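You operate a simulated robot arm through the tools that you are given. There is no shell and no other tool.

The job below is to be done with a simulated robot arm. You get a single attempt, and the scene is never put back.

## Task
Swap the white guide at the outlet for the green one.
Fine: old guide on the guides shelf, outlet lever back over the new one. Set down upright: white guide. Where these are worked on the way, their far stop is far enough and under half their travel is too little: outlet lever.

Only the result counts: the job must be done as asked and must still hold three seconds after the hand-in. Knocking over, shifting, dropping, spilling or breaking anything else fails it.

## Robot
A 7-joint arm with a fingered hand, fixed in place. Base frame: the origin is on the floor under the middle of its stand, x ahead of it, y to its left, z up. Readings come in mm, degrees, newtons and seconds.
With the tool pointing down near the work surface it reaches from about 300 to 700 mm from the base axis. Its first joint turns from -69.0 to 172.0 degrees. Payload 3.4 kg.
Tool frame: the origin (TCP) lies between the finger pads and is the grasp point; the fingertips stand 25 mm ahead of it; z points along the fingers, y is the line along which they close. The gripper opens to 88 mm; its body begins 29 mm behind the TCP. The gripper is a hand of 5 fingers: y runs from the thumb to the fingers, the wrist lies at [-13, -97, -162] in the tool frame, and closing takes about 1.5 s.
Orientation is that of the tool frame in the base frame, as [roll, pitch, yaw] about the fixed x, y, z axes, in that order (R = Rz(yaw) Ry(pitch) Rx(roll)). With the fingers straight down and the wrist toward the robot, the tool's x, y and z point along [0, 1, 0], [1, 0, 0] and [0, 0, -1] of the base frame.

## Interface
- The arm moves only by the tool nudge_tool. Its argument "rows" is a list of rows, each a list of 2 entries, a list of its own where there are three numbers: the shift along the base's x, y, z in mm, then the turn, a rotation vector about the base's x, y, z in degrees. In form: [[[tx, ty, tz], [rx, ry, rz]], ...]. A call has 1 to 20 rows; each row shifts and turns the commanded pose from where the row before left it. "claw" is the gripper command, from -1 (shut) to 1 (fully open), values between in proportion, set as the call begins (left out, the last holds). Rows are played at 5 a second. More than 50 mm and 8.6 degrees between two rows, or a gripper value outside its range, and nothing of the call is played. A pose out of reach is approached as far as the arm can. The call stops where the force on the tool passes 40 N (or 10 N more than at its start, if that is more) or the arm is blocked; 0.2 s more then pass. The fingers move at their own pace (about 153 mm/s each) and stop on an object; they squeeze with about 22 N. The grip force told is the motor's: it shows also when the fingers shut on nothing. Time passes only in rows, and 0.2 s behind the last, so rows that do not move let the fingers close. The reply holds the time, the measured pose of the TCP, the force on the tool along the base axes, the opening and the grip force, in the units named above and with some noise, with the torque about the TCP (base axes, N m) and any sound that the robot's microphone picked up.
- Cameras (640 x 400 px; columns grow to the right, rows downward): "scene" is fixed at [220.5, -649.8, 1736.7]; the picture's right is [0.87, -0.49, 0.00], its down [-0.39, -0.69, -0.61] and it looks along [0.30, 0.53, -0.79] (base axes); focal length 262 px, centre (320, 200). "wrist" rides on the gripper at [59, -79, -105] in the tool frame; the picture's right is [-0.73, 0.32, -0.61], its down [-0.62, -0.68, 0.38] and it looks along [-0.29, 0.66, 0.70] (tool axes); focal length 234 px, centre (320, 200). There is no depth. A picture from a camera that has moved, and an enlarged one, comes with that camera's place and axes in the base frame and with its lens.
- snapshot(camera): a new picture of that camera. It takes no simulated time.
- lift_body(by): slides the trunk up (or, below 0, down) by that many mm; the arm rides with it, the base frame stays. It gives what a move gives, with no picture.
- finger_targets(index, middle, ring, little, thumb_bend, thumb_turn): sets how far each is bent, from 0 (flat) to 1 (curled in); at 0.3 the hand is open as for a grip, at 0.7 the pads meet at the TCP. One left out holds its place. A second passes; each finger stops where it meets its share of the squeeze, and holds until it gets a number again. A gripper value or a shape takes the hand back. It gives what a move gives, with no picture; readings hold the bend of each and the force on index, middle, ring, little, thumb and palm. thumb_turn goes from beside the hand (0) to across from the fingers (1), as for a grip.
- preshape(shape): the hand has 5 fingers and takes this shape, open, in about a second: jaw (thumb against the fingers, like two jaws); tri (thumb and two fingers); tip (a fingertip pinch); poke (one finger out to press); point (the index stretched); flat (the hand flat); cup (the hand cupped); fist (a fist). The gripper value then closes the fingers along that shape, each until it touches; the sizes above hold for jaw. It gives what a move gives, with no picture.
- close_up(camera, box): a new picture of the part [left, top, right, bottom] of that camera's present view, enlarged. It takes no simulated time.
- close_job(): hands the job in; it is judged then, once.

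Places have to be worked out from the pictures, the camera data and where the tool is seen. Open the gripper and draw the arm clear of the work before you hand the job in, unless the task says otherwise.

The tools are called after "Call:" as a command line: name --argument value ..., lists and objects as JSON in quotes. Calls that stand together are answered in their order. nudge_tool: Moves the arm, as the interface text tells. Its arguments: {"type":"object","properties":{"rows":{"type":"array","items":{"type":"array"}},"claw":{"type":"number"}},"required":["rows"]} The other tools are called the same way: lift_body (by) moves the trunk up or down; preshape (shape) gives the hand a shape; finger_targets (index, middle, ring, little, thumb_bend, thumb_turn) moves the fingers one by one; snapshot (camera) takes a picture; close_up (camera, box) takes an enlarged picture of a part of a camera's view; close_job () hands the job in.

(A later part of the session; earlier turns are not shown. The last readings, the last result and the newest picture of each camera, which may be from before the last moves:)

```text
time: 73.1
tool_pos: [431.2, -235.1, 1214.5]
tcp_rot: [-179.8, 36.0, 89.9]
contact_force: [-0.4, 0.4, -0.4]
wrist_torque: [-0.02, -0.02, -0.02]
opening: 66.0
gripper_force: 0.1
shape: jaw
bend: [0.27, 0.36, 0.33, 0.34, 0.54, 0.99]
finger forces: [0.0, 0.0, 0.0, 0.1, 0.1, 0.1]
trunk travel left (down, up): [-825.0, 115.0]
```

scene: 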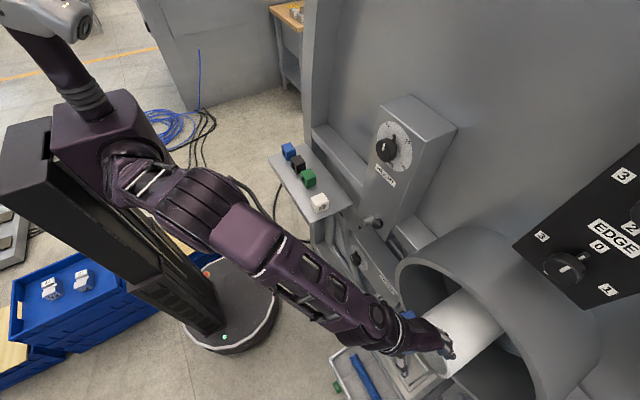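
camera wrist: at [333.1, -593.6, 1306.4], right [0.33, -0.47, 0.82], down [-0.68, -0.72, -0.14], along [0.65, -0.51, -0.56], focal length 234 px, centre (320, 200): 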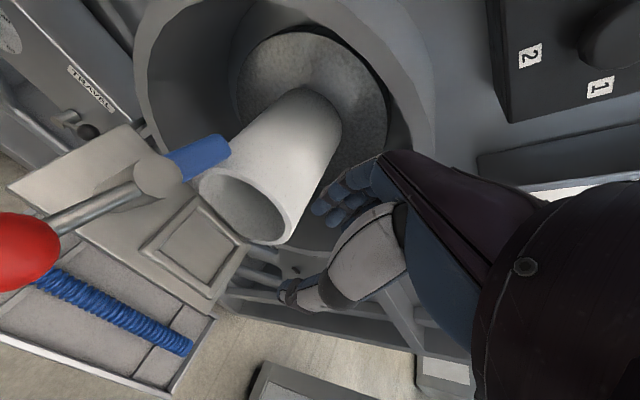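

The tilt is 36° and everything is clear. I'll move over the green guide at about z 1140, in short steps.

Call:
nudge_tool --rows '[[[14, 35, -5], [0, 0, 0]], [[14, 35, -10], [0, 0, 0]], [[14, 35, -15], [0, 0, 0]], [[14, 35, -15], [0, 0, 0]], [[14, 35, -15], [0, 0, 0]], [[5, 12, -10], [0, 0, 0]], [[0, 0, 0], [0, 0, 0]]]'

Call:
snapshot --camera "wrist"

Call:
close_up --camera "scene" --box '[270, 130, 370, 230]'

```text
time: 74.7
tool_pos: [517.9, -200.6, 1167.6]
tcp_rot: [-179.7, 35.9, 90.2]
contact_force: [0.2, -0.5, 1.1]
wrist_torque: [-0.03, -0.02, -0.02]
opening: 65.9
gripper_force: 0.0
shape: jaw
bend: [0.27, 0.36, 0.33, 0.34, 0.54, 0.99]
finger forces: [0.1, 0.0, 0.1, 0.1, 0.0, 0.0]
out of reach, approached as far as the arm can: row 1, 2, 3, 4, 5, 6
trunk travel left (down, up): [-825.0, 115.0]
```

```text
taken
camera wrist: at [437.9, -90.3, 1219.4], right [0.33, -0.23, 0.92], down [-0.68, -0.73, 0.06], along [0.66, -0.64, -0.4], focal length 234 px, centre (320, 200)
```

wrist: 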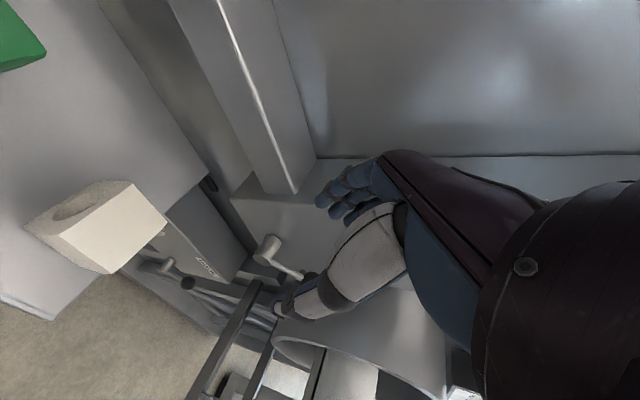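

```text
4.00 times, centred on (320, 180) of scene
camera zoom: at [220.5, -649.8, 1736.7], right [0.87, -0.49, 0.0], down [-0.39, -0.69, -0.61], along [0.3, 0.53, -0.79], focal length 1046 px, centre (320, 280)
```

zoom: 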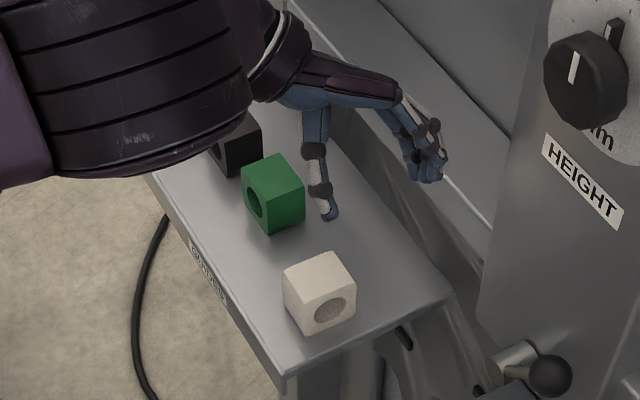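

The tilted wrist came too close to the shoulder at that height. Working lower should be fine, so I'll go down to about z 1105 first and then move along +y above the guides in short steps.

Call:
nudge_tool --rows '[[[-3, 5, -15], [0, 0, 0]], [[-3, 5, -15], [0, 0, 0]], [[-3, 5, -15], [0, 0, 0]], [[-3, 5, -15], [0, 0, 0]]]'

```text
time: 75.7
tool_pos: [498.1, -207.3, 1125.8]
tcp_rot: [-179.7, 35.9, 90.2]
contact_force: [0.3, 0.2, 0.2]
wrist_torque: [0.01, 0.01, -0.02]
opening: 65.7
gripper_force: 0.1
shape: jaw
bend: [0.27, 0.36, 0.33, 0.34, 0.54, 0.99]
finger forces: [0.0, 0.1, 0.0, 0.0, 0.1, 0.0]
out of reach, approached as far as the arm can: row 1, 2, 3, 4
trunk travel left (down, up): [-825.0, 115.0]
```

The tilt makes things worse here. I'll remove the tilt, lower the trunk again (that posture worked well for yaw 90 at the shelf), and measure the available yaw range low above green.

Call:
nudge_tool --rows '[[[0, 0, 5], [7.2, 0, 0]], [[0, 0, 5], [7.2, 0, 0]], [[0, 0, 5], [7.2, 0, 0]], [[0, 0, 5], [7.2, 0, 0]], [[0, 0, 5], [7.2, 0, 0]], [[-5, 5, 10], [0, 0, 0]], [[-5, 5, 10], [0, 0, 0]], [[0, 0, 0], [0, 0, 0]]]'

Call:
lift_body --by -80

```text
time: 77.5
tool_pos: [485.9, -197.1, 1169.3]
tcp_rot: [-179.6, -0.1, 90.0]
contact_force: [0.3, 0.1, 0.0]
wrist_torque: [0.0, 0.0, 0.02]
opening: 65.9
gripper_force: 0.0
shape: jaw
bend: [0.27, 0.36, 0.33, 0.34, 0.54, 0.99]
finger forces: [0.1, 0.0, 0.1, 0.1, 0.0, 0.1]
trunk travel left (down, up): [-825.0, 115.0]
```

```text
time: 78.6
tool_pos: [486.1, -197.1, 1089.6]
tcp_rot: [-179.9, 0.0, 90.1]
contact_force: [-0.5, 0.7, -0.2]
wrist_torque: [0.02, 0.0, 0.01]
opening: 65.8
gripper_force: 0.0
shape: jaw
bend: [0.27, 0.36, 0.33, 0.34, 0.54, 0.99]
finger forces: [0.0, 0.1, 0.0, 0.1, 0.0, 0.0]
trunk travel left (down, up): [-745.0, 195.0]
```

Trunk is at -80 and the tips are safely above the white guide. I'll move over green at z of about 1090 with yaw 90 in short steps.

Call:
nudge_tool --rows '[[[5, 30, 5], [0, 0, 0]], [[5, 38, 0], [0, 0, 0]], [[5, 38, 0], [0, 0, 0]], [[5, 37, 0], [0, 0, 0]], [[0, 0, 0], [0, 0, 0]]]'

Call:
close_up --camera "scene" --box '[270, 130, 370, 230]'

```text
time: 79.8
tool_pos: [503.0, -67.5, 1099.6]
tcp_rot: [-179.8, 0.0, 90.0]
contact_force: [0.3, 0.6, 0.1]
wrist_torque: [-0.01, -0.03, 0.03]
opening: 65.9
gripper_force: 0.1
shape: jaw
bend: [0.27, 0.36, 0.33, 0.34, 0.54, 0.99]
finger forces: [0.0, 0.0, 0.0, 0.0, 0.1, 0.0]
out of reach, approached as far as the arm can: row 4
trunk travel left (down, up): [-745.0, 195.0]
```

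```text
4.00 times, centred on (320, 180) of scene
camera zoom: at [220.5, -649.8, 1736.7], right [0.87, -0.49, 0.0], down [-0.39, -0.69, -0.61], along [0.3, 0.53, -0.79], focal length 1046 px, centre (320, 280)
```

zoom: 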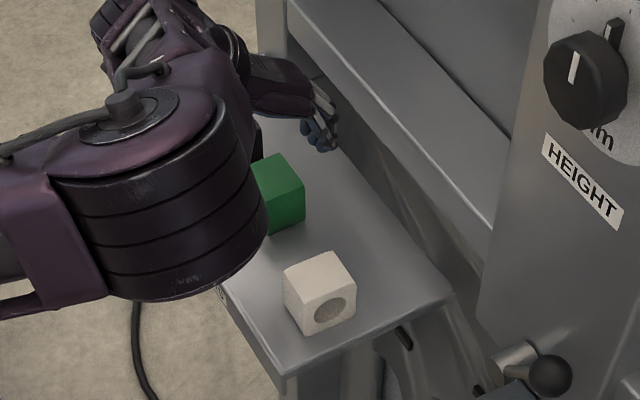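

Even yaw 90 stops at y of about -67 here, so the arm posture itself looks unfavourable. I'll look at the whole scene to understand the elbow.

Call:
snapshot --camera "scene"

Call:
close_up --camera "scene" --box '[60, 60, 380, 260]'

```text
taken
```

scene: 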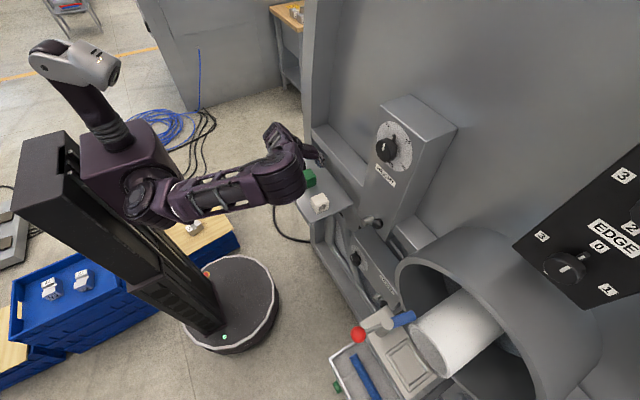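

```text
2.00 times, centred on (220, 160) of scene
camera zoom: at [220.5, -649.8, 1736.7], right [0.87, -0.49, 0.0], down [-0.39, -0.69, -0.61], along [0.3, 0.53, -0.79], focal length 523 px, centre (520, 280)
```

zoom: 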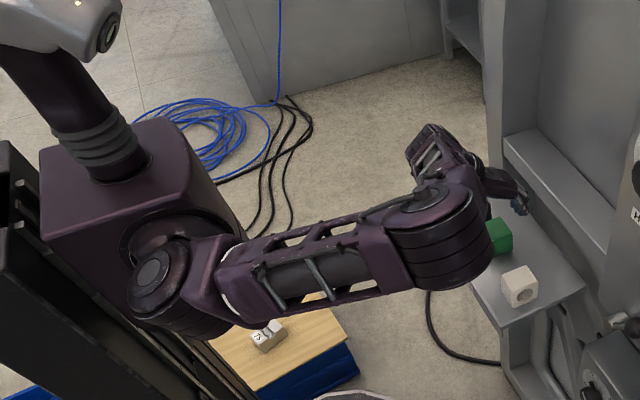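

I see now: the elbow is out to the right with the forearm pointing toward +y. A hand heading of +y (yaw 180) should therefore be natural here, and it also grips green across its flat faces; at the outlet yaw 0 then differs only by a half turn. I'll test turning yaw upward in steps.

Call:
nudge_tool --rows '[[[0, 0, 0], [0, 0, 8]], [[0, 0, 0], [0, 0, 8]], [[0, 0, 0], [0, 0, 8]], [[0, 0, 0], [0, 0, 8]], [[0, 0, 0], [0, 0, 8]]]'

```text
time: 81.0
tool_pos: [504.1, -66.2, 1100.1]
tcp_rot: [-179.8, 0.0, 130.1]
contact_force: [0.4, -0.5, -0.9]
wrist_torque: [0.01, 0.02, 0.0]
opening: 65.5
gripper_force: 0.2
shape: jaw
bend: [0.27, 0.36, 0.33, 0.34, 0.54, 0.99]
finger forces: [0.1, 0.0, 0.1, 0.0, 0.1, 0.0]
trunk travel left (down, up): [-745.0, 195.0]
```

Yaw 130 is reached without trouble, so the idea holds. I'll continue to 180 in steps.

Call:
nudge_tool --rows '[[[0, 0, 0], [0, 0, 8]], [[0, 0, 0], [0, 0, 8]], [[0, 0, 0], [0, 0, 8]], [[0, 2, 0], [0, 0, 8]], [[0, 2, 0], [0, 0, 8]], [[0, 2, 0], [0, 0, 8]], [[0, 0, 0], [0, 0, 2]], [[0, 0, 0], [0, 0, 0]]]'

Call:
snapshot --camera "wrist"

Call:
snapshot --camera "scene"

```text
time: 82.8
tool_pos: [332.6, 18.3, 1072.5]
tcp_rot: [-179.9, 0.3, 179.3]
contact_force: [0.2, 0.0, 0.1]
wrist_torque: [-0.01, 0.0, -0.02]
opening: 65.8
gripper_force: 0.1
shape: jaw
bend: [0.27, 0.36, 0.33, 0.34, 0.54, 0.99]
finger forces: [0.0, 0.0, 0.0, 0.1, 0.0, 0.1]
out of reach, approached as far as the arm can: row 2, 3, 4, 5, 6, 7
trunk travel left (down, up): [-745.0, 195.0]
```

```text
taken
camera wrist: at [270.2, -58.6, 1176.8], right [0.73, 0.32, 0.61], down [0.62, -0.69, -0.38], along [0.3, 0.65, -0.69], focal length 234 px, centre (320, 200)
```

wrist: 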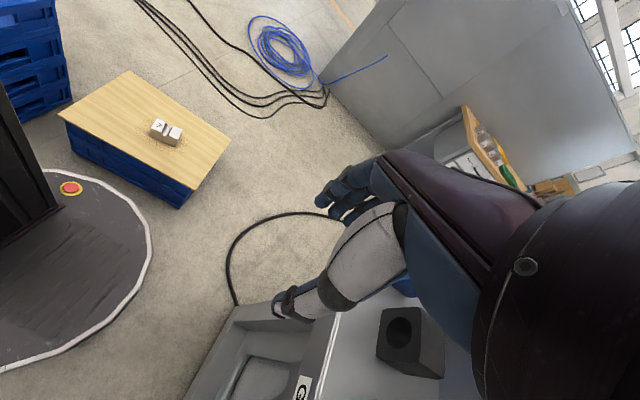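

```text
taken
```

scene: 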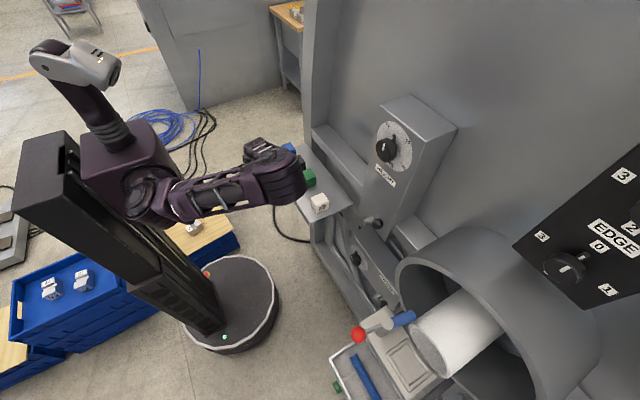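

At yaw beyond about 138 the arm drifted away; nothing was touched and all guides still stand. New plan for green on the shelf, staying within yaw 90–138:

1. Grip across the hole faces and turn about 45°.
2. Regrip and turn on to about 90°.
3. Grip the flat faces at yaw 90.

First I'll come back carefully, up and turning down.

Call:
nudge_tool --rows '[[[0, 0, 20], [0, 0, 0]], [[0, 0, 20], [0, 0, 0]], [[15, -8, 0], [0, 0, -8]], [[15, -8, 0], [0, 0, -8]], [[15, -8, 0], [0, 0, -8]], [[15, -8, 0], [0, 0, -8]]]'

```text
time: 84.2
tool_pos: [377.6, -7.1, 1108.6]
tcp_rot: [-179.8, 0.0, 147.9]
contact_force: [0.6, -0.5, 0.0]
wrist_torque: [0.04, -0.01, 0.02]
opening: 65.7
gripper_force: 0.1
shape: jaw
bend: [0.27, 0.36, 0.33, 0.34, 0.54, 0.99]
finger forces: [0.1, 0.0, 0.0, 0.1, 0.1, 0.0]
out of reach, approached as far as the arm can: row 1, 2
trunk travel left (down, up): [-745.0, 195.0]
```

The way back is smooth. I'll continue toward (480, -75) and yaw 100.

Call:
nudge_tool --rows '[[[17, -11, 0], [0, 0, -8]], [[17, -11, 0], [0, 0, -8]], [[17, -11, 0], [0, 0, -8]], [[17, -11, 0], [0, 0, -8]], [[17, -11, 0], [0, 0, -8]], [[17, -13, 0], [0, 0, -8]]]'

Call:
snapshot --camera "wrist"

Call:
snapshot --camera "scene"

```text
time: 85.6
tool_pos: [482.4, -75.5, 1105.7]
tcp_rot: [-179.8, 0.1, 100.0]
contact_force: [-0.2, 0.3, -0.4]
wrist_torque: [-0.03, -0.03, -0.01]
opening: 65.9
gripper_force: 0.1
shape: jaw
bend: [0.27, 0.36, 0.33, 0.34, 0.54, 0.99]
finger forces: [0.0, 0.1, 0.0, 0.0, 0.0, 0.0]
trunk travel left (down, up): [-745.0, 195.0]
```

```text
taken
camera wrist: at [394.0, -30.3, 1212.5], right [0.45, -0.66, 0.61], down [-0.57, -0.73, -0.38], along [0.69, -0.17, -0.7], focal length 234 px, centre (320, 200)
```

wrist: 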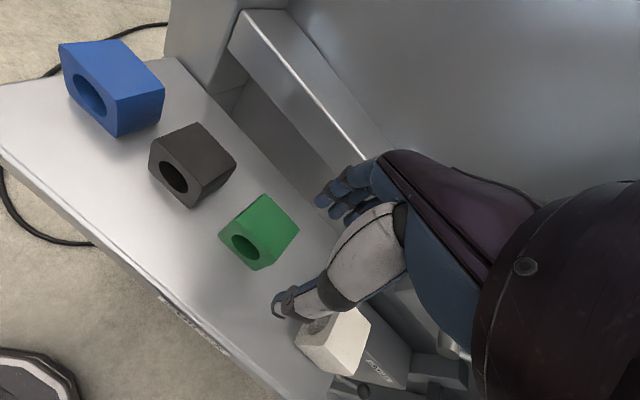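

```text
taken
```

scene: 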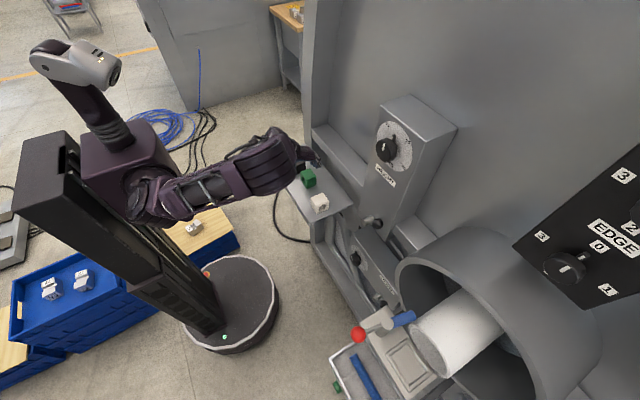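

All four guides stand untouched and visible. The elbow posture looks different now, so I'll test lowering the yaw in a few small steps here.

Call:
nudge_tool --rows '[[[0, 0, 0], [0, 0, -8]], [[0, 0, 0], [0, 0, -8]], [[0, 0, 0], [0, 0, -8]]]'

```text
time: 86.4
tool_pos: [479.8, -79.8, 1108.7]
tcp_rot: [-179.8, 0.0, 75.8]
contact_force: [1.1, -0.3, -0.5]
wrist_torque: [0.0, -0.01, -0.02]
opening: 65.8
gripper_force: 0.1
shape: jaw
bend: [0.27, 0.36, 0.33, 0.34, 0.54, 0.99]
finger forces: [0.0, 0.0, 0.0, 0.0, 0.0, 0.0]
out of reach, approached as far as the arm can: row 3
trunk travel left (down, up): [-745.0, 195.0]
```

The lower limit here is about 78 at z 1107. I'll check whether it widens closer to working height, at z 1075.

Call:
nudge_tool --rows '[[[0, 0, -15], [0, 0, 0]], [[0, 0, -18], [0, 0, 0]], [[0, 0, 0], [0, 0, -6]]]'

```text
time: 87.2
tool_pos: [474.9, -99.2, 1084.5]
tcp_rot: [-179.8, 0.0, 70.0]
contact_force: [-0.3, 0.0, -0.2]
wrist_torque: [0.01, 0.06, -0.02]
opening: 65.8
gripper_force: 0.1
shape: jaw
bend: [0.27, 0.36, 0.33, 0.34, 0.54, 0.99]
finger forces: [0.0, 0.1, 0.1, 0.0, 0.0, 0.1]
out of reach, approached as far as the arm can: row 1, 2, 3
trunk travel left (down, up): [-745.0, 195.0]
```

Going lower narrows it, so a lower trunk should help. I'll raise the hand and lower the trunk by another 80 mm.

Call:
nudge_tool --rows '[[[0, 0, 20], [0, 0, 5]], [[0, 0, 20], [0, 0, 5]], [[0, 0, 20], [0, 0, 5]], [[0, 0, 15], [0, 0, 5]], [[0, 0, 0], [0, 0, 0]]]'

Call:
lift_body --by -80

```text
time: 88.4
tool_pos: [475.8, -99.5, 1159.1]
tcp_rot: [-179.7, -0.1, 90.1]
contact_force: [-0.5, 0.4, -0.2]
wrist_torque: [0.01, 0.02, -0.01]
opening: 65.8
gripper_force: 0.0
shape: jaw
bend: [0.27, 0.36, 0.33, 0.34, 0.54, 0.99]
finger forces: [0.0, 0.1, 0.0, 0.0, 0.0, 0.0]
trunk travel left (down, up): [-745.0, 195.0]
```

```text
time: 89.6
tool_pos: [475.6, -100.2, 1081.3]
tcp_rot: [-179.7, 0.0, 90.0]
contact_force: [-0.3, -0.4, 0.8]
wrist_torque: [0.03, -0.04, 0.01]
opening: 65.9
gripper_force: 0.0
shape: jaw
bend: [0.27, 0.36, 0.33, 0.34, 0.54, 0.99]
finger forces: [0.0, 0.1, 0.0, 0.0, 0.0, 0.0]
trunk travel left (down, up): [-665.0, 275.0]
```

Now I'll move over green at (507, -58) with yaw 90, at z of about 1078.

Call:
nudge_tool --rows '[[[10, 14, 0], [0, 0, 0]], [[11, 14, 0], [0, 0, 0]], [[10, 14, 0], [0, 0, 0]], [[0, 0, 0], [0, 0, 0]]]'

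Call:
snapshot --camera "wrist"

```text
time: 90.6
tool_pos: [505.0, -57.5, 1080.0]
tcp_rot: [-179.7, 0.0, 89.9]
contact_force: [-0.2, 0.7, 0.3]
wrist_torque: [-0.01, -0.01, 0.01]
opening: 65.7
gripper_force: 0.1
shape: jaw
bend: [0.27, 0.36, 0.33, 0.34, 0.54, 0.99]
finger forces: [0.0, 0.0, 0.0, 0.1, 0.0, 0.0]
trunk travel left (down, up): [-665.0, 275.0]
```

```text
taken
camera wrist: at [425.8, 2.3, 1186.0], right [0.33, -0.73, 0.61], down [-0.68, -0.62, -0.38], along [0.65, -0.29, -0.7], focal length 234 px, centre (320, 200)
```

wrist: 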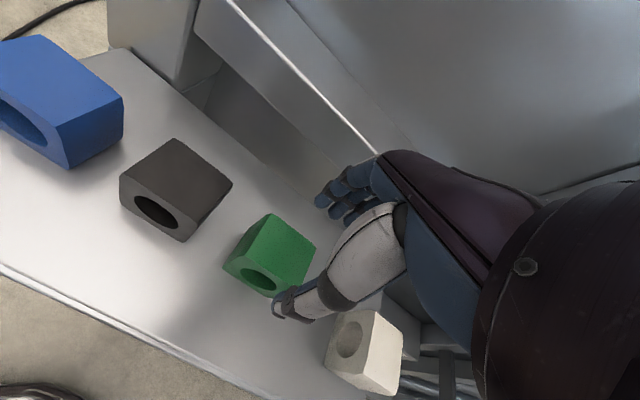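

Reached without a flag. I'll enlarge green to refine its position relative to the jaw.

Call:
close_up --camera "wrist" --box '[200, 190, 340, 330]'

```text
2.86 times, centred on (270, 260) of wrist
camera zoom: at [425.8, 2.3, 1186.0], right [0.33, -0.73, 0.61], down [-0.68, -0.62, -0.38], along [0.65, -0.29, -0.7], focal length 669 px, centre (463, 29)
```

zoom: 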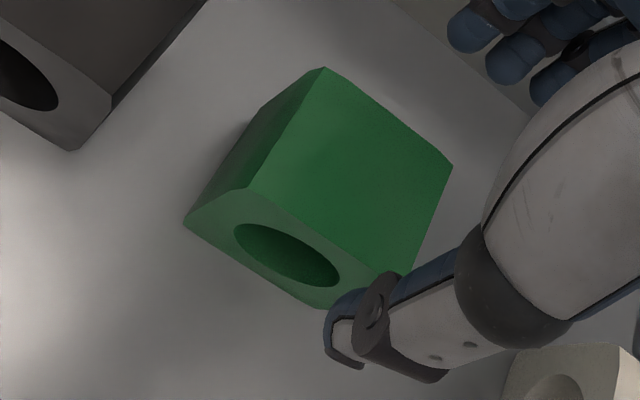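

Green is confirmed at x 488–527, y -79 to -30, z 983–1030, still aligned. I'll descend at yaw 90 to about z 1020 around its hole faces.

Call:
nudge_tool --rows '[[[2.5, 1, -15], [0, 0, 0]], [[0, 0, -15], [0, 0, 0]], [[0, 0, -12], [0, 0, 0]], [[0, 0, -10], [0, 0, 0]], [[0, 0, -8], [0, 0, 0]], [[0, 0, 0], [0, 0, 0]]]'

Call:
snapshot --camera "wrist"

```text
time: 92.0
tool_pos: [506.1, -65.1, 1022.4]
tcp_rot: [-179.8, -0.1, 90.2]
contact_force: [0.8, 0.0, 0.6]
wrist_torque: [-0.02, -0.01, -0.04]
opening: 65.8
gripper_force: 0.0
shape: jaw
bend: [0.27, 0.36, 0.33, 0.34, 0.54, 0.99]
finger forces: [0.0, 0.0, 0.0, 0.0, 0.0, 0.1]
out of reach, approached as far as the arm can: row 3, 5
trunk travel left (down, up): [-665.0, 275.0]
```

```text
taken
camera wrist: at [426.3, -6.4, 1129.4], right [0.33, -0.73, 0.61], down [-0.68, -0.62, -0.38], along [0.65, -0.29, -0.7], focal length 234 px, centre (320, 200)
```

wrist: 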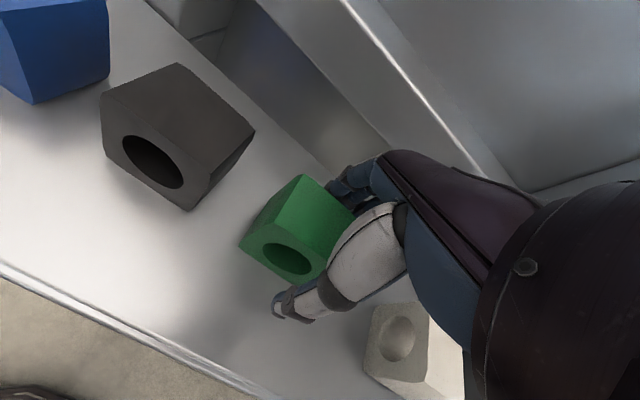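

The TCP ended at y -65, a bit off-centre but still well within the guide's width. I'll close on the hole faces.

Call:
nudge_tool --rows '[[[0, 0, 0], [0, 0, 0]], [[0, 0, 0], [0, 0, 0]], [[0, 0, 0], [0, 0, 0]], [[0, 0, 0], [0, 0, 0]], [[0, 0, 0], [0, 0, 0]], [[0, 0, 0], [0, 0, 0]], [[0, 0, 0], [0, 0, 0]], [[0, 0, 0], [0, 0, 0]]]' --claw -1

Call:
close_up --camera "wrist" --box '[200, 140, 440, 340]'

```text
time: 93.8
tool_pos: [506.9, -65.3, 1024.6]
tcp_rot: [-179.8, 0.1, 90.1]
contact_force: [0.0, 0.1, 0.5]
wrist_torque: [0.03, 0.01, 0.01]
opening: 29.2
gripper_force: 22.3
shape: jaw
bend: [0.74, 0.5, 0.59, 0.56, 0.8, 1.0]
finger forces: [15.6, 5.7, 0.1, 0.0, 19.7, 0.0]
trunk travel left (down, up): [-665.0, 275.0]
```

```text
2.00 times, centred on (320, 240) of wrist
camera zoom: at [426.5, -6.4, 1129.5], right [0.33, -0.73, 0.61], down [-0.68, -0.62, -0.38], along [0.65, -0.29, -0.7], focal length 468 px, centre (320, 120)
```

zoom: 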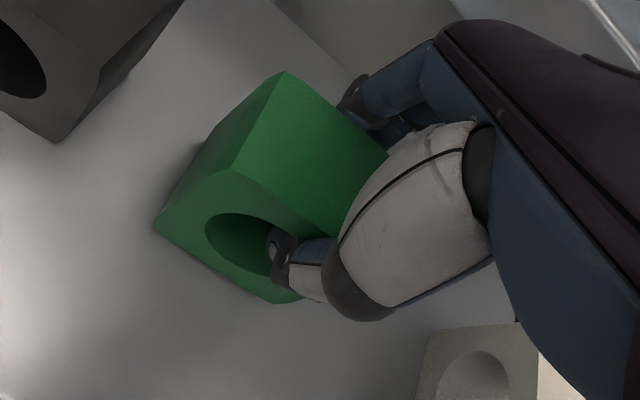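

Gripped, with the thumb tip hooked slightly into the hole. I'll lift by 6 mm and turn +40° in steps, shifting a little in -y to stay away from black.

Call:
nudge_tool --rows '[[[0, 0, 3], [0, 0, 0]], [[0, 0, 3], [0, 0, 0]], [[0, -2, 0], [0, 0, 7]], [[0, -2, 0], [0, 0, 7]], [[0, -2, 0], [0, 0, 7]], [[0, -2, 0], [0, 0, 7]], [[0, 0, 0], [0, 0, 0]]]'

Call:
snapshot --camera "wrist"

Call:
close_up --camera "scene" --box '[270, 130, 370, 230]'

```text
time: 95.4
tool_pos: [505.7, -74.6, 1030.0]
tcp_rot: [-179.8, 0.1, 118.0]
contact_force: [-0.3, -0.6, 0.0]
wrist_torque: [-0.05, -0.02, 0.01]
opening: 29.3
gripper_force: 22.4
shape: jaw
bend: [0.74, 0.5, 0.59, 0.56, 0.8, 1.0]
finger forces: [15.6, 5.7, 0.1, 0.0, 19.6, 0.1]
trunk travel left (down, up): [-665.0, 275.0]
```

```text
taken
camera wrist: at [407.8, -58.4, 1134.8], right [0.63, -0.49, 0.61], down [-0.31, -0.87, -0.38], along [0.71, 0.05, -0.7], focal length 234 px, centre (320, 200)
```

wrist: 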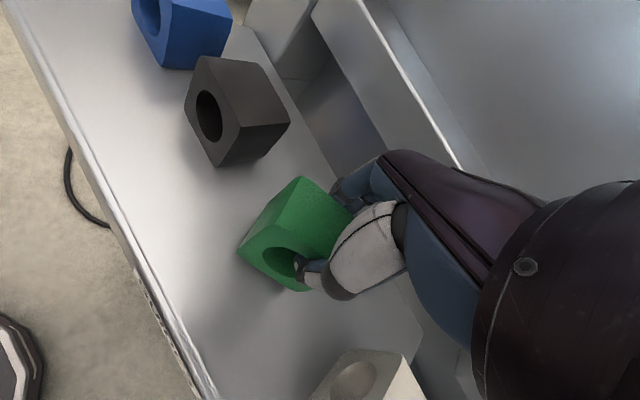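

```text
4.00 times, centred on (320, 180) of scene
camera zoom: at [220.5, -649.8, 1736.7], right [0.87, -0.49, 0.0], down [-0.39, -0.69, -0.61], along [0.3, 0.53, -0.79], focal length 1046 px, centre (320, 280)
```

zoom: 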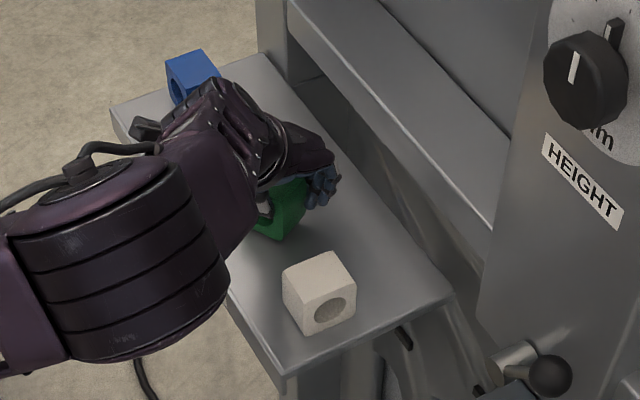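

The rotation works with the guide firmly held. I'll continue turning while drawing slightly toward the robot, where more yaw is available.

Call:
nudge_tool --rows '[[[-6, 0, 0], [0, 0, 7]], [[-6, 0, 0], [0, 0, 7]], [[-6, 0, 0], [0, 0, 7]]]'

```text
time: 96.2
tool_pos: [487.0, -74.5, 1030.4]
tcp_rot: [-179.8, -0.1, 139.0]
contact_force: [0.2, 0.0, -1.4]
wrist_torque: [0.0, -0.02, 0.02]
opening: 29.4
gripper_force: 22.3
shape: jaw
bend: [0.74, 0.5, 0.59, 0.56, 0.8, 1.0]
finger forces: [15.6, 5.5, 0.0, 0.0, 19.6, 0.0]
trunk travel left (down, up): [-665.0, 275.0]
```

Yaw 139 and no flag. A few more degrees in small steps, keeping the guide well on the shelf.

Call:
nudge_tool --rows '[[[-3, 0, 0], [0, 0, 6]], [[-3, 0, 0], [0, 0, 6]]]'

```text
time: 96.8
tool_pos: [460.8, -54.6, 1024.7]
tcp_rot: [-179.8, 0.5, 150.6]
contact_force: [-0.4, 0.3, -0.6]
wrist_torque: [0.0, 0.0, 0.01]
opening: 29.5
gripper_force: 22.1
shape: jaw
bend: [0.74, 0.5, 0.59, 0.56, 0.8, 1.0]
finger forces: [15.6, 5.5, 0.0, 0.1, 19.4, 0.0]
out of reach, approached as far as the arm can: row 2
trunk travel left (down, up): [-665.0, 275.0]
```

It drifted near the front edge at yaw 150. I'll move back inward and up slightly so the guide is fully over the shelf.

Call:
nudge_tool --rows '[[[5, -4, 3], [0, 0, -2]], [[6, -4, 2], [0, 0, -3]], [[6, -4, 1], [0, 0, -3]], [[0, 0, 0], [0, 0, 0]]]'

Call:
snapshot --camera "wrist"

Call:
close_up --camera "scene" --box '[270, 130, 370, 230]'

```text
time: 97.8
tool_pos: [477.7, -68.5, 1031.1]
tcp_rot: [-179.7, -0.1, 143.0]
contact_force: [-0.6, 0.4, -1.6]
wrist_torque: [-0.03, 0.01, 0.03]
opening: 29.4
gripper_force: 21.5
shape: jaw
bend: [0.74, 0.5, 0.59, 0.56, 0.8, 1.0]
finger forces: [15.6, 5.4, 0.0, 0.0, 19.3, 0.0]
trunk travel left (down, up): [-665.0, 275.0]
```

```text
taken
camera wrist: at [382.6, -94.5, 1135.8], right [0.77, -0.18, 0.61], down [0.09, -0.92, -0.38], along [0.63, 0.35, -0.7], focal length 234 px, centre (320, 200)
```

wrist: 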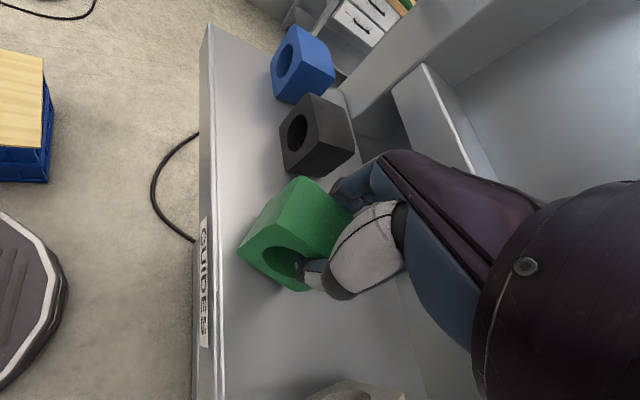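

```text
4.00 times, centred on (320, 180) of scene
camera zoom: at [220.5, -649.8, 1736.7], right [0.87, -0.49, 0.0], down [-0.39, -0.69, -0.61], along [0.3, 0.53, -0.79], focal length 1046 px, centre (320, 280)
```

zoom: 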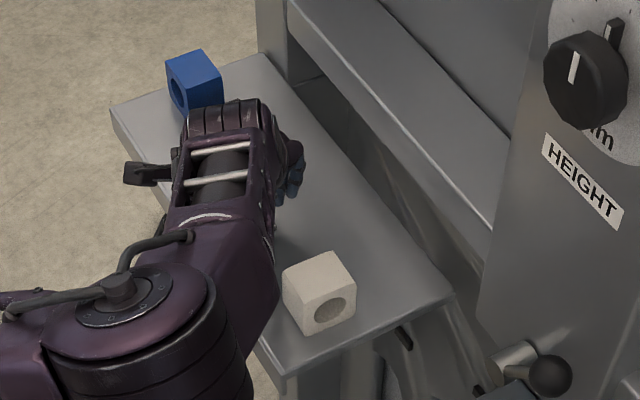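

Yaw 143 and the guide is fully above the shelf, turned by about 53°. I'll set it down here in small steps.

Call:
nudge_tool --rows '[[[0, 0, -2], [0, 0, 0]], [[0, 0, -2], [0, 0, 0]], [[0, 0, -1], [0, 0, 0]], [[0, 0, -1], [0, 0, 0]], [[0, 0, 0], [0, 0, 0]]]'

```text
time: 99.0
tool_pos: [477.9, -69.3, 1023.8]
tcp_rot: [-179.8, 0.0, 143.0]
contact_force: [0.1, 0.2, -0.8]
wrist_torque: [-0.04, 0.01, -0.01]
opening: 29.6
gripper_force: 21.7
shape: jaw
bend: [0.74, 0.5, 0.59, 0.56, 0.8, 1.0]
finger forces: [15.6, 5.4, 0.0, 0.0, 19.3, 0.1]
trunk travel left (down, up): [-665.0, 275.0]
```

No contact yet; I keep lowering in 1 mm steps.

Call:
nudge_tool --rows '[[[0, 0, -1], [0, 0, 0]], [[0, 0, -1], [0, 0, 0]], [[0, 0, 0], [0, 0, 0]]]'

```text
time: 99.8
tool_pos: [477.9, -67.8, 1023.0]
tcp_rot: [-179.9, 0.1, 143.0]
contact_force: [-0.3, -1.6, 5.2]
wrist_torque: [0.1, -0.02, -0.01]
opening: 29.3
gripper_force: 21.9
shape: jaw
bend: [0.74, 0.5, 0.59, 0.56, 0.8, 1.0]
finger forces: [14.1, 5.9, 0.0, 0.0, 20.1, 0.0]
trunk travel left (down, up): [-665.0, 275.0]
```

Touchdown at about 5 N. I'll open moderately to release it.

Call:
nudge_tool --rows '[[[0, 0, 0.5], [0, 0, 0]], [[0, 0, 0], [0, 0, 0]], [[0, 0, 0], [0, 0, 0]], [[0, 0, 0], [0, 0, 0]]]' --claw 0.4

Call:
close_up --camera "wrist" --box '[200, 140, 440, 340]'

```text
time: 100.8
tool_pos: [478.7, -68.1, 1022.0]
tcp_rot: [-179.8, 0.0, 143.1]
contact_force: [-0.2, -0.1, 0.5]
wrist_torque: [-0.01, 0.02, -0.03]
opening: 61.2
gripper_force: 0.0
shape: jaw
bend: [0.28, 0.37, 0.34, 0.35, 0.58, 0.99]
finger forces: [0.0, 0.0, 0.1, 0.0, 0.0, 0.0]
trunk travel left (down, up): [-665.0, 275.0]
```

```text
2.00 times, centred on (320, 240) of wrist
camera zoom: at [382.8, -94.6, 1127.7], right [0.78, -0.18, 0.61], down [0.09, -0.92, -0.38], along [0.63, 0.35, -0.7], focal length 468 px, centre (320, 120)
```

zoom: 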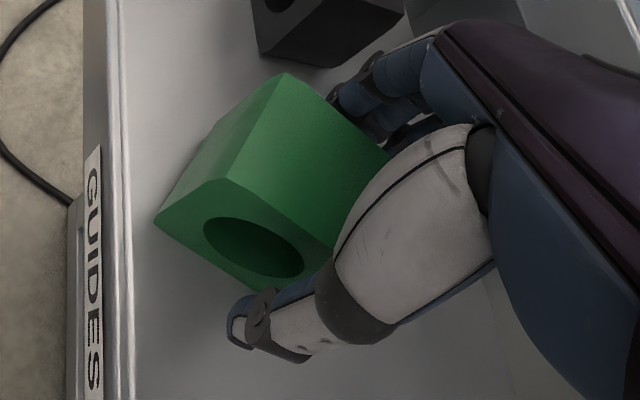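

Released, with green standing upright at about a 53° turn. I'll lift straight up, then turn back toward yaw 90 and look from above.

Call:
nudge_tool --rows '[[[0, 0, 10], [0, 0, 0]], [[0, 0, 20], [0, 0, 0]], [[0, 0, 25], [0, 0, 0]], [[0, 0, 25], [0, 0, 0]], [[0, 0, 20], [0, 0, -6]], [[0, 0, 0], [0, 0, -8]], [[0, 0, 0], [0, 0, -8]], [[0, 0, 0], [0, 0, -8]], [[0, 0, 0], [0, 0, -8]], [[0, 0, 0], [0, 0, -8]], [[0, 0, 0], [0, 0, 0]]]'

Call:
lift_body --by -60

Call:
snapshot --camera "wrist"

```text
time: 103.2
tool_pos: [476.9, -68.9, 1122.5]
tcp_rot: [-179.8, 0.0, 96.9]
contact_force: [0.1, -0.1, -0.6]
wrist_torque: [0.0, 0.03, 0.0]
opening: 61.6
gripper_force: 0.0
shape: jaw
bend: [0.27, 0.37, 0.34, 0.35, 0.58, 0.99]
finger forces: [0.1, 0.0, 0.0, 0.0, 0.0, 0.0]
trunk travel left (down, up): [-665.0, 275.0]
```

```text
time: 104.2
tool_pos: [477.5, -69.4, 1062.4]
tcp_rot: [-179.8, 0.0, 97.1]
contact_force: [0.6, 0.3, -0.4]
wrist_torque: [-0.01, -0.05, -0.01]
opening: 61.2
gripper_force: 0.0
shape: jaw
bend: [0.27, 0.37, 0.34, 0.35, 0.58, 0.99]
finger forces: [0.1, 0.0, 0.0, 0.0, 0.0, 0.0]
trunk travel left (down, up): [-605.0, 335.0]
```

```text
taken
camera wrist: at [391.3, -19.1, 1168.1], right [0.41, -0.68, 0.61], down [-0.6, -0.7, -0.38], along [0.68, -0.21, -0.7], focal length 234 px, centre (320, 200)
```

wrist: 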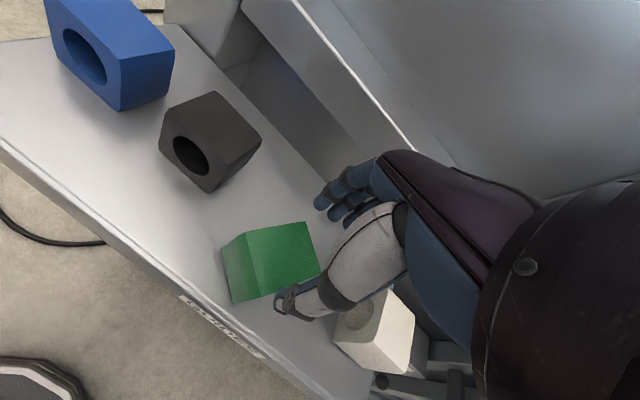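

Call:
close_up --camera "wrist" --box '[200, 200, 350, 320]'

Call:
close_up --camera "scene" --box '[270, 130, 370, 230]'

```text
3.33 times, centred on (275, 260) of wrist
camera zoom: at [391.3, -19.1, 1168.1], right [0.41, -0.68, 0.61], down [-0.6, -0.7, -0.38], along [0.68, -0.21, -0.7], focal length 781 px, centre (470, 0)
```

zoom: 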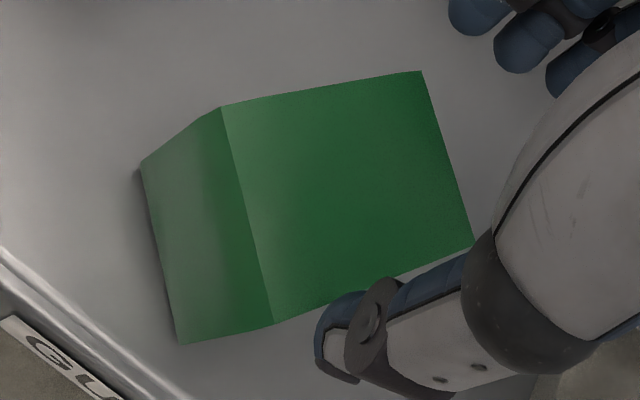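

```text
4.00 times, centred on (320, 180) of scene
camera zoom: at [220.5, -649.8, 1736.7], right [0.87, -0.49, 0.0], down [-0.39, -0.69, -0.61], along [0.3, 0.53, -0.79], focal length 1046 px, centre (320, 280)
```

zoom: 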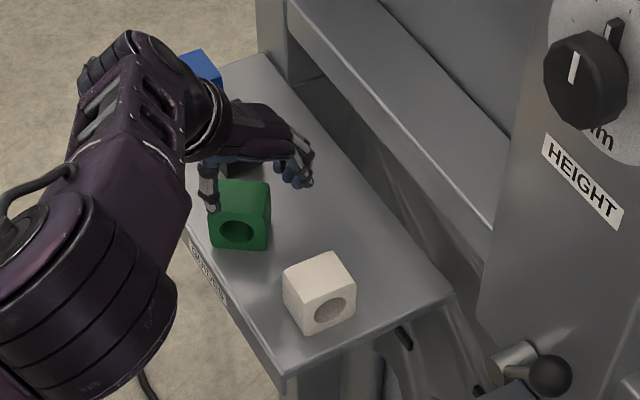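

Green is now centred at (469, -62), turned 53°, so its diagonal lies along x. I'll open fully, turn to yaw 85 and centre above it.

Call:
nudge_tool --rows '[[[0, 0, 10], [0, 0, -4]], [[-4, 4, 0], [0, 0, -4]], [[-4, 3, 0], [0, 0, -4]], [[0, 0, 0], [0, 0, 0]]]' --claw 1

```text
time: 105.2
tool_pos: [469.9, -62.4, 1072.2]
tcp_rot: [-179.8, 0.0, 85.0]
contact_force: [0.9, -0.5, 0.2]
wrist_torque: [-0.03, 0.02, -0.01]
opening: 88.0
gripper_force: 0.0
shape: jaw
bend: [0.3, 0.3, 0.3, 0.3, 0.3, 0.98]
finger forces: [0.1, 0.0, 0.0, 0.0, 0.0, 0.1]
trunk travel left (down, up): [-605.0, 335.0]
```

Yaw 85 is reachable with this lower trunk. I'll probe lower yaws; if 53 were reachable I could grip the flat faces directly.

Call:
nudge_tool --rows '[[[0, 0, 0], [0, 0, -6]], [[0, 0, 0], [0, 0, -6]]]'

```text
time: 105.8
tool_pos: [466.3, -81.0, 1071.2]
tcp_rot: [-179.8, -0.1, 72.9]
contact_force: [-0.1, 0.6, 0.5]
wrist_torque: [-0.01, -0.02, 0.01]
opening: 87.8
gripper_force: 0.0
shape: jaw
bend: [0.3, 0.3, 0.3, 0.3, 0.3, 0.98]
finger forces: [0.0, 0.0, 0.1, 0.0, 0.0, 0.0]
out of reach, approached as far as the arm can: row 1, 2
trunk travel left (down, up): [-605.0, 335.0]
```

Below yaw 80 the wrist can't come far enough here, so I'll use the diagonal pinch. I'm returning to yaw 88, centred, then descending with the jaw fully open.

Call:
nudge_tool --rows '[[[1, 6, 0], [0, 0, 5]], [[1, 7, 0], [0, 0, 5]], [[1, 7, 0], [0, 0, 5]], [[0, 0, -12], [0, 0, 0]], [[0, 0, -12], [0, 0, 0]], [[0, 0, -12], [0, 0, 0]], [[0, 0, -10], [0, 0, 0]], [[0, 0, 0], [0, 0, 0]]]'

Call:
snapshot --camera "wrist"

```text
time: 107.6
tool_pos: [469.1, -61.1, 1025.6]
tcp_rot: [-179.7, 0.0, 88.0]
contact_force: [0.3, 0.5, 1.0]
wrist_torque: [-0.02, 0.0, 0.03]
opening: 87.7
gripper_force: 0.0
shape: jaw
bend: [0.3, 0.3, 0.3, 0.3, 0.3, 0.98]
finger forces: [0.1, 0.0, 0.1, 0.1, 0.1, 0.0]
trunk travel left (down, up): [-605.0, 335.0]
```

```text
taken
camera wrist: at [391.9, 0.7, 1130.4], right [0.3, -0.74, 0.61], down [-0.7, -0.6, -0.38], along [0.64, -0.31, -0.7], focal length 234 px, centre (320, 200)
```

wrist: 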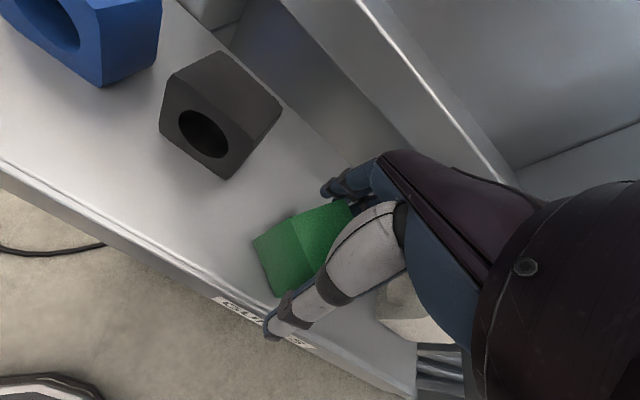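

Positioned around the diagonal. I'll close the jaw and see how the guide settles.

Call:
nudge_tool --rows '[[[0, 0, 0], [0, 0, 0]], [[0, 0, 0], [0, 0, 0]], [[0, 0, 0], [0, 0, 0]], [[0, 0, 0], [0, 0, 0]], [[0, 0, 0], [0, 0, 0]], [[0, 0, 0], [0, 0, 0]], [[0, 0, 0], [0, 0, 0]]]' --claw -1

Call:
close_up --camera "wrist" --box '[200, 140, 440, 340]'

Call:
close_up --camera "scene" --box '[270, 130, 370, 230]'

```text
time: 109.2
tool_pos: [468.8, -61.2, 1025.1]
tcp_rot: [-179.8, 0.0, 88.0]
contact_force: [0.1, -1.2, 1.8]
wrist_torque: [-0.1, -0.04, 0.03]
opening: 43.4
gripper_force: 22.3
shape: jaw
bend: [0.76, 0.4, 0.44, 0.46, 0.7, 0.99]
finger forces: [7.5, 11.7, 3.8, 0.0, 17.3, 0.0]
trunk travel left (down, up): [-605.0, 335.0]
```

```text
2.00 times, centred on (320, 240) of wrist
camera zoom: at [391.9, 0.6, 1130.7], right [0.3, -0.74, 0.61], down [-0.7, -0.6, -0.38], along [0.64, -0.31, -0.7], focal length 468 px, centre (320, 120)
```

zoom: 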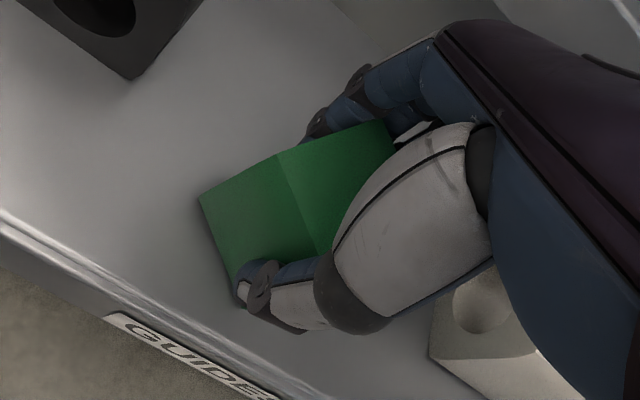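

```text
4.00 times, centred on (320, 180) of scene
camera zoom: at [220.5, -649.8, 1736.7], right [0.87, -0.49, 0.0], down [-0.39, -0.69, -0.61], along [0.3, 0.53, -0.79], focal length 1046 px, centre (320, 280)
```

zoom: 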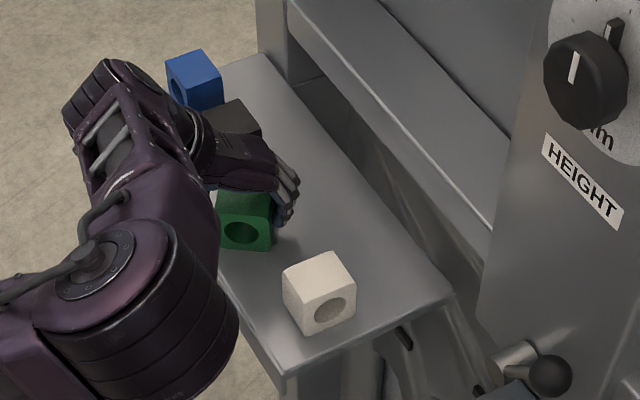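

The guide is pinched across its diagonal, orientation still about 52°, grip 22 N. I'll lift a few mm and check it holds.

Call:
nudge_tool --rows '[[[0, 0, 2], [0, 0, 0]], [[0, 0, 2], [0, 0, 0]], [[0, 0, 2], [0, 0, 0]], [[0, 0, 0], [0, 0, 0]]]'

Call:
close_up --camera "wrist" --box '[200, 140, 440, 340]'

Call:
close_up --camera "scene" --box '[290, 160, 350, 210]'

```text
time: 110.2
tool_pos: [469.9, -61.5, 1031.2]
tcp_rot: [-179.8, -0.1, 88.0]
contact_force: [0.2, 0.6, -0.5]
wrist_torque: [0.02, 0.03, -0.04]
opening: 42.4
gripper_force: 21.7
shape: jaw
bend: [0.76, 0.4, 0.44, 0.46, 0.71, 0.98]
finger forces: [5.4, 11.9, 3.6, 0.0, 17.3, 0.0]
trunk travel left (down, up): [-605.0, 335.0]
```

```text
2.00 times, centred on (320, 240) of wrist
camera zoom: at [392.6, 0.1, 1136.7], right [0.3, -0.74, 0.61], down [-0.7, -0.6, -0.38], along [0.64, -0.31, -0.7], focal length 468 px, centre (320, 120)
```

zoom: 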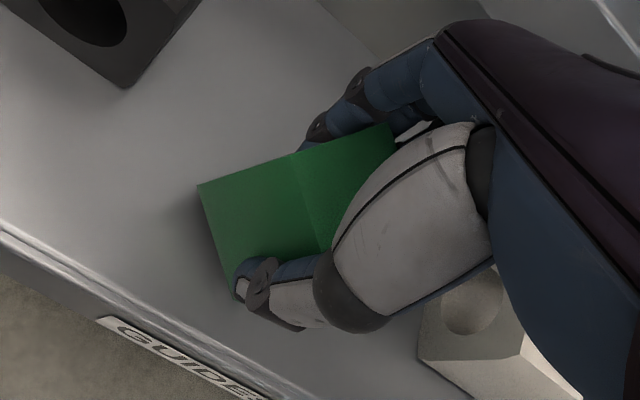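

```text
8.00 times, centred on (320, 185) of scene
camera zoom: at [220.5, -649.8, 1736.7], right [0.87, -0.49, 0.0], down [-0.39, -0.69, -0.61], along [0.3, 0.53, -0.79], focal length 2092 px, centre (320, 320)
```

zoom: 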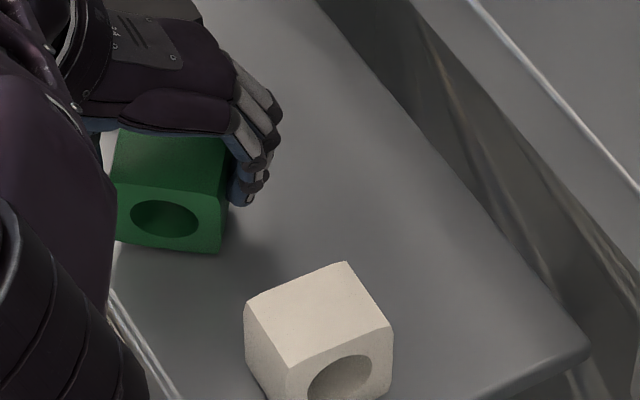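

On lifting, the guide starts to roll about the pinch axis, so I'll set it back to rest on the shelf and slide-rotate it there instead.

Call:
nudge_tool --rows '[[[0, 0, -2], [0, 0, 0]], [[0, 0, -2], [0, 0, 0]], [[0, 0, -1], [0, 0, 0]], [[0, 0, 0], [0, 0, 0]]]'

Call:
close_up --camera "wrist" --box '[200, 140, 440, 340]'

```text
time: 111.2
tool_pos: [470.8, -60.6, 1026.2]
tcp_rot: [-179.9, 0.0, 88.0]
contact_force: [1.2, 0.6, 5.0]
wrist_torque: [-0.09, -0.16, 0.05]
opening: 42.7
gripper_force: 22.0
shape: jaw
bend: [0.76, 0.4, 0.43, 0.46, 0.71, 0.99]
finger forces: [8.0, 12.2, 3.6, 0.0, 17.0, 0.1]
trunk travel left (down, up): [-605.0, 335.0]
```

```text
2.00 times, centred on (320, 240) of wrist
camera zoom: at [392.2, 1.2, 1132.1], right [0.3, -0.74, 0.61], down [-0.7, -0.6, -0.38], along [0.64, -0.31, -0.7], focal length 468 px, centre (320, 120)
```

zoom: 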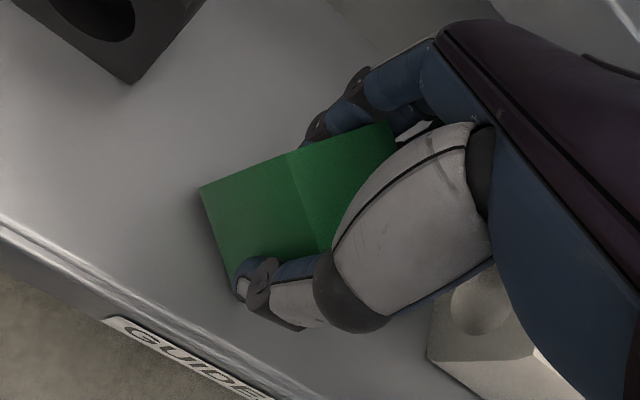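

It's resting on the shelf again with a light load. I'll rotate +36° in place while it slides on the shelf.

Call:
nudge_tool --rows '[[[0, 0, 0], [0, 0, 6]], [[0, 0, 0], [0, 0, 6]], [[0, 0, 0], [0, 0, 6]], [[0, 0, 0], [0, 0, 6]], [[0, 0, 0], [0, 0, 6]], [[0, 0, 0], [0, 0, 6]], [[0, 0, 0], [0, 0, 0]]]'

Call:
snapshot --camera "wrist"

Call:
close_up --camera "wrist" --box '[200, 140, 440, 340]'

```text
time: 112.8
tool_pos: [469.3, -61.7, 1025.1]
tcp_rot: [-179.8, 0.1, 124.1]
contact_force: [-0.5, -0.4, 2.4]
wrist_torque: [-0.12, -0.02, -0.05]
opening: 42.3
gripper_force: 22.4
shape: jaw
bend: [0.76, 0.4, 0.43, 0.46, 0.71, 0.98]
finger forces: [6.5, 11.9, 3.8, 0.1, 17.7, 0.0]
trunk travel left (down, up): [-605.0, 335.0]
```

```text
taken
camera wrist: at [370.3, -56.5, 1131.9], right [0.68, -0.42, 0.61], down [-0.22, -0.9, -0.38], along [0.71, 0.13, -0.7], focal length 234 px, centre (320, 200)
```

wrist: 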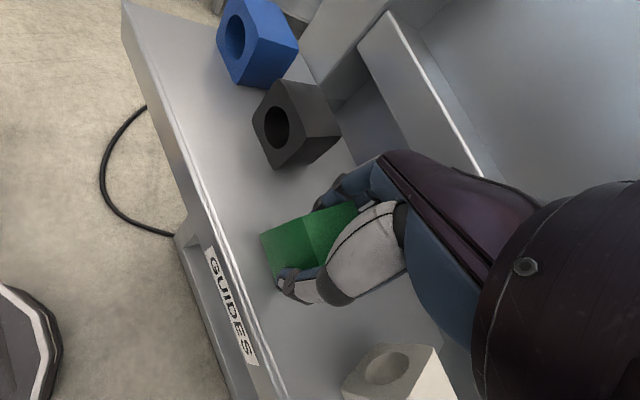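

```text
2.00 times, centred on (320, 240) of wrist
camera zoom: at [370.3, -56.5, 1131.9], right [0.68, -0.42, 0.61], down [-0.22, -0.9, -0.38], along [0.71, 0.13, -0.7], focal length 468 px, centre (320, 120)
```

zoom: 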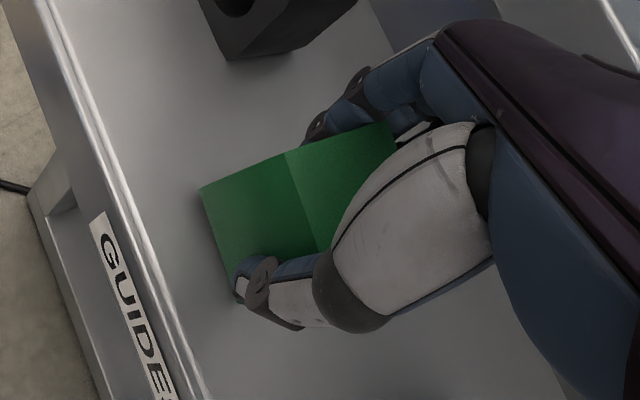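

The guide followed the turn and should now be at about 88°. I'll release it and lift away.

Call:
nudge_tool --rows '[[[0, 0, 0], [0, 0, 0]], [[0, 0, 0], [0, 0, 0]], [[0, 0, 0], [0, 0, 0]], [[0, 0, 0], [0, 0, 0]]]' --claw 0.9

Call:
close_up --camera "wrist" --box '[200, 140, 440, 340]'

```text
time: 113.8
tool_pos: [470.0, -61.9, 1025.5]
tcp_rot: [-179.8, -0.1, 124.0]
contact_force: [0.4, -0.4, 0.0]
wrist_torque: [-0.01, 0.04, 0.03]
opening: 82.8
gripper_force: 0.0
shape: jaw
bend: [0.32, 0.31, 0.3, 0.31, 0.31, 0.98]
finger forces: [0.0, 0.0, 0.1, 0.0, 0.0, 0.0]
trunk travel left (down, up): [-605.0, 335.0]
```

```text
2.00 times, centred on (320, 240) of wrist
camera zoom: at [370.9, -56.2, 1131.6], right [0.68, -0.42, 0.61], down [-0.22, -0.9, -0.38], along [0.7, 0.13, -0.7], focal length 468 px, centre (320, 120)
```

zoom: 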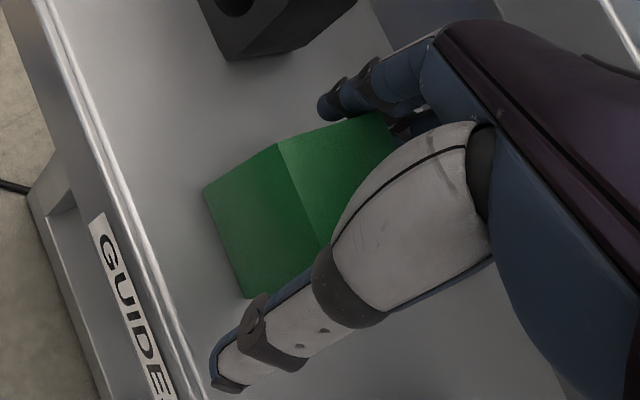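

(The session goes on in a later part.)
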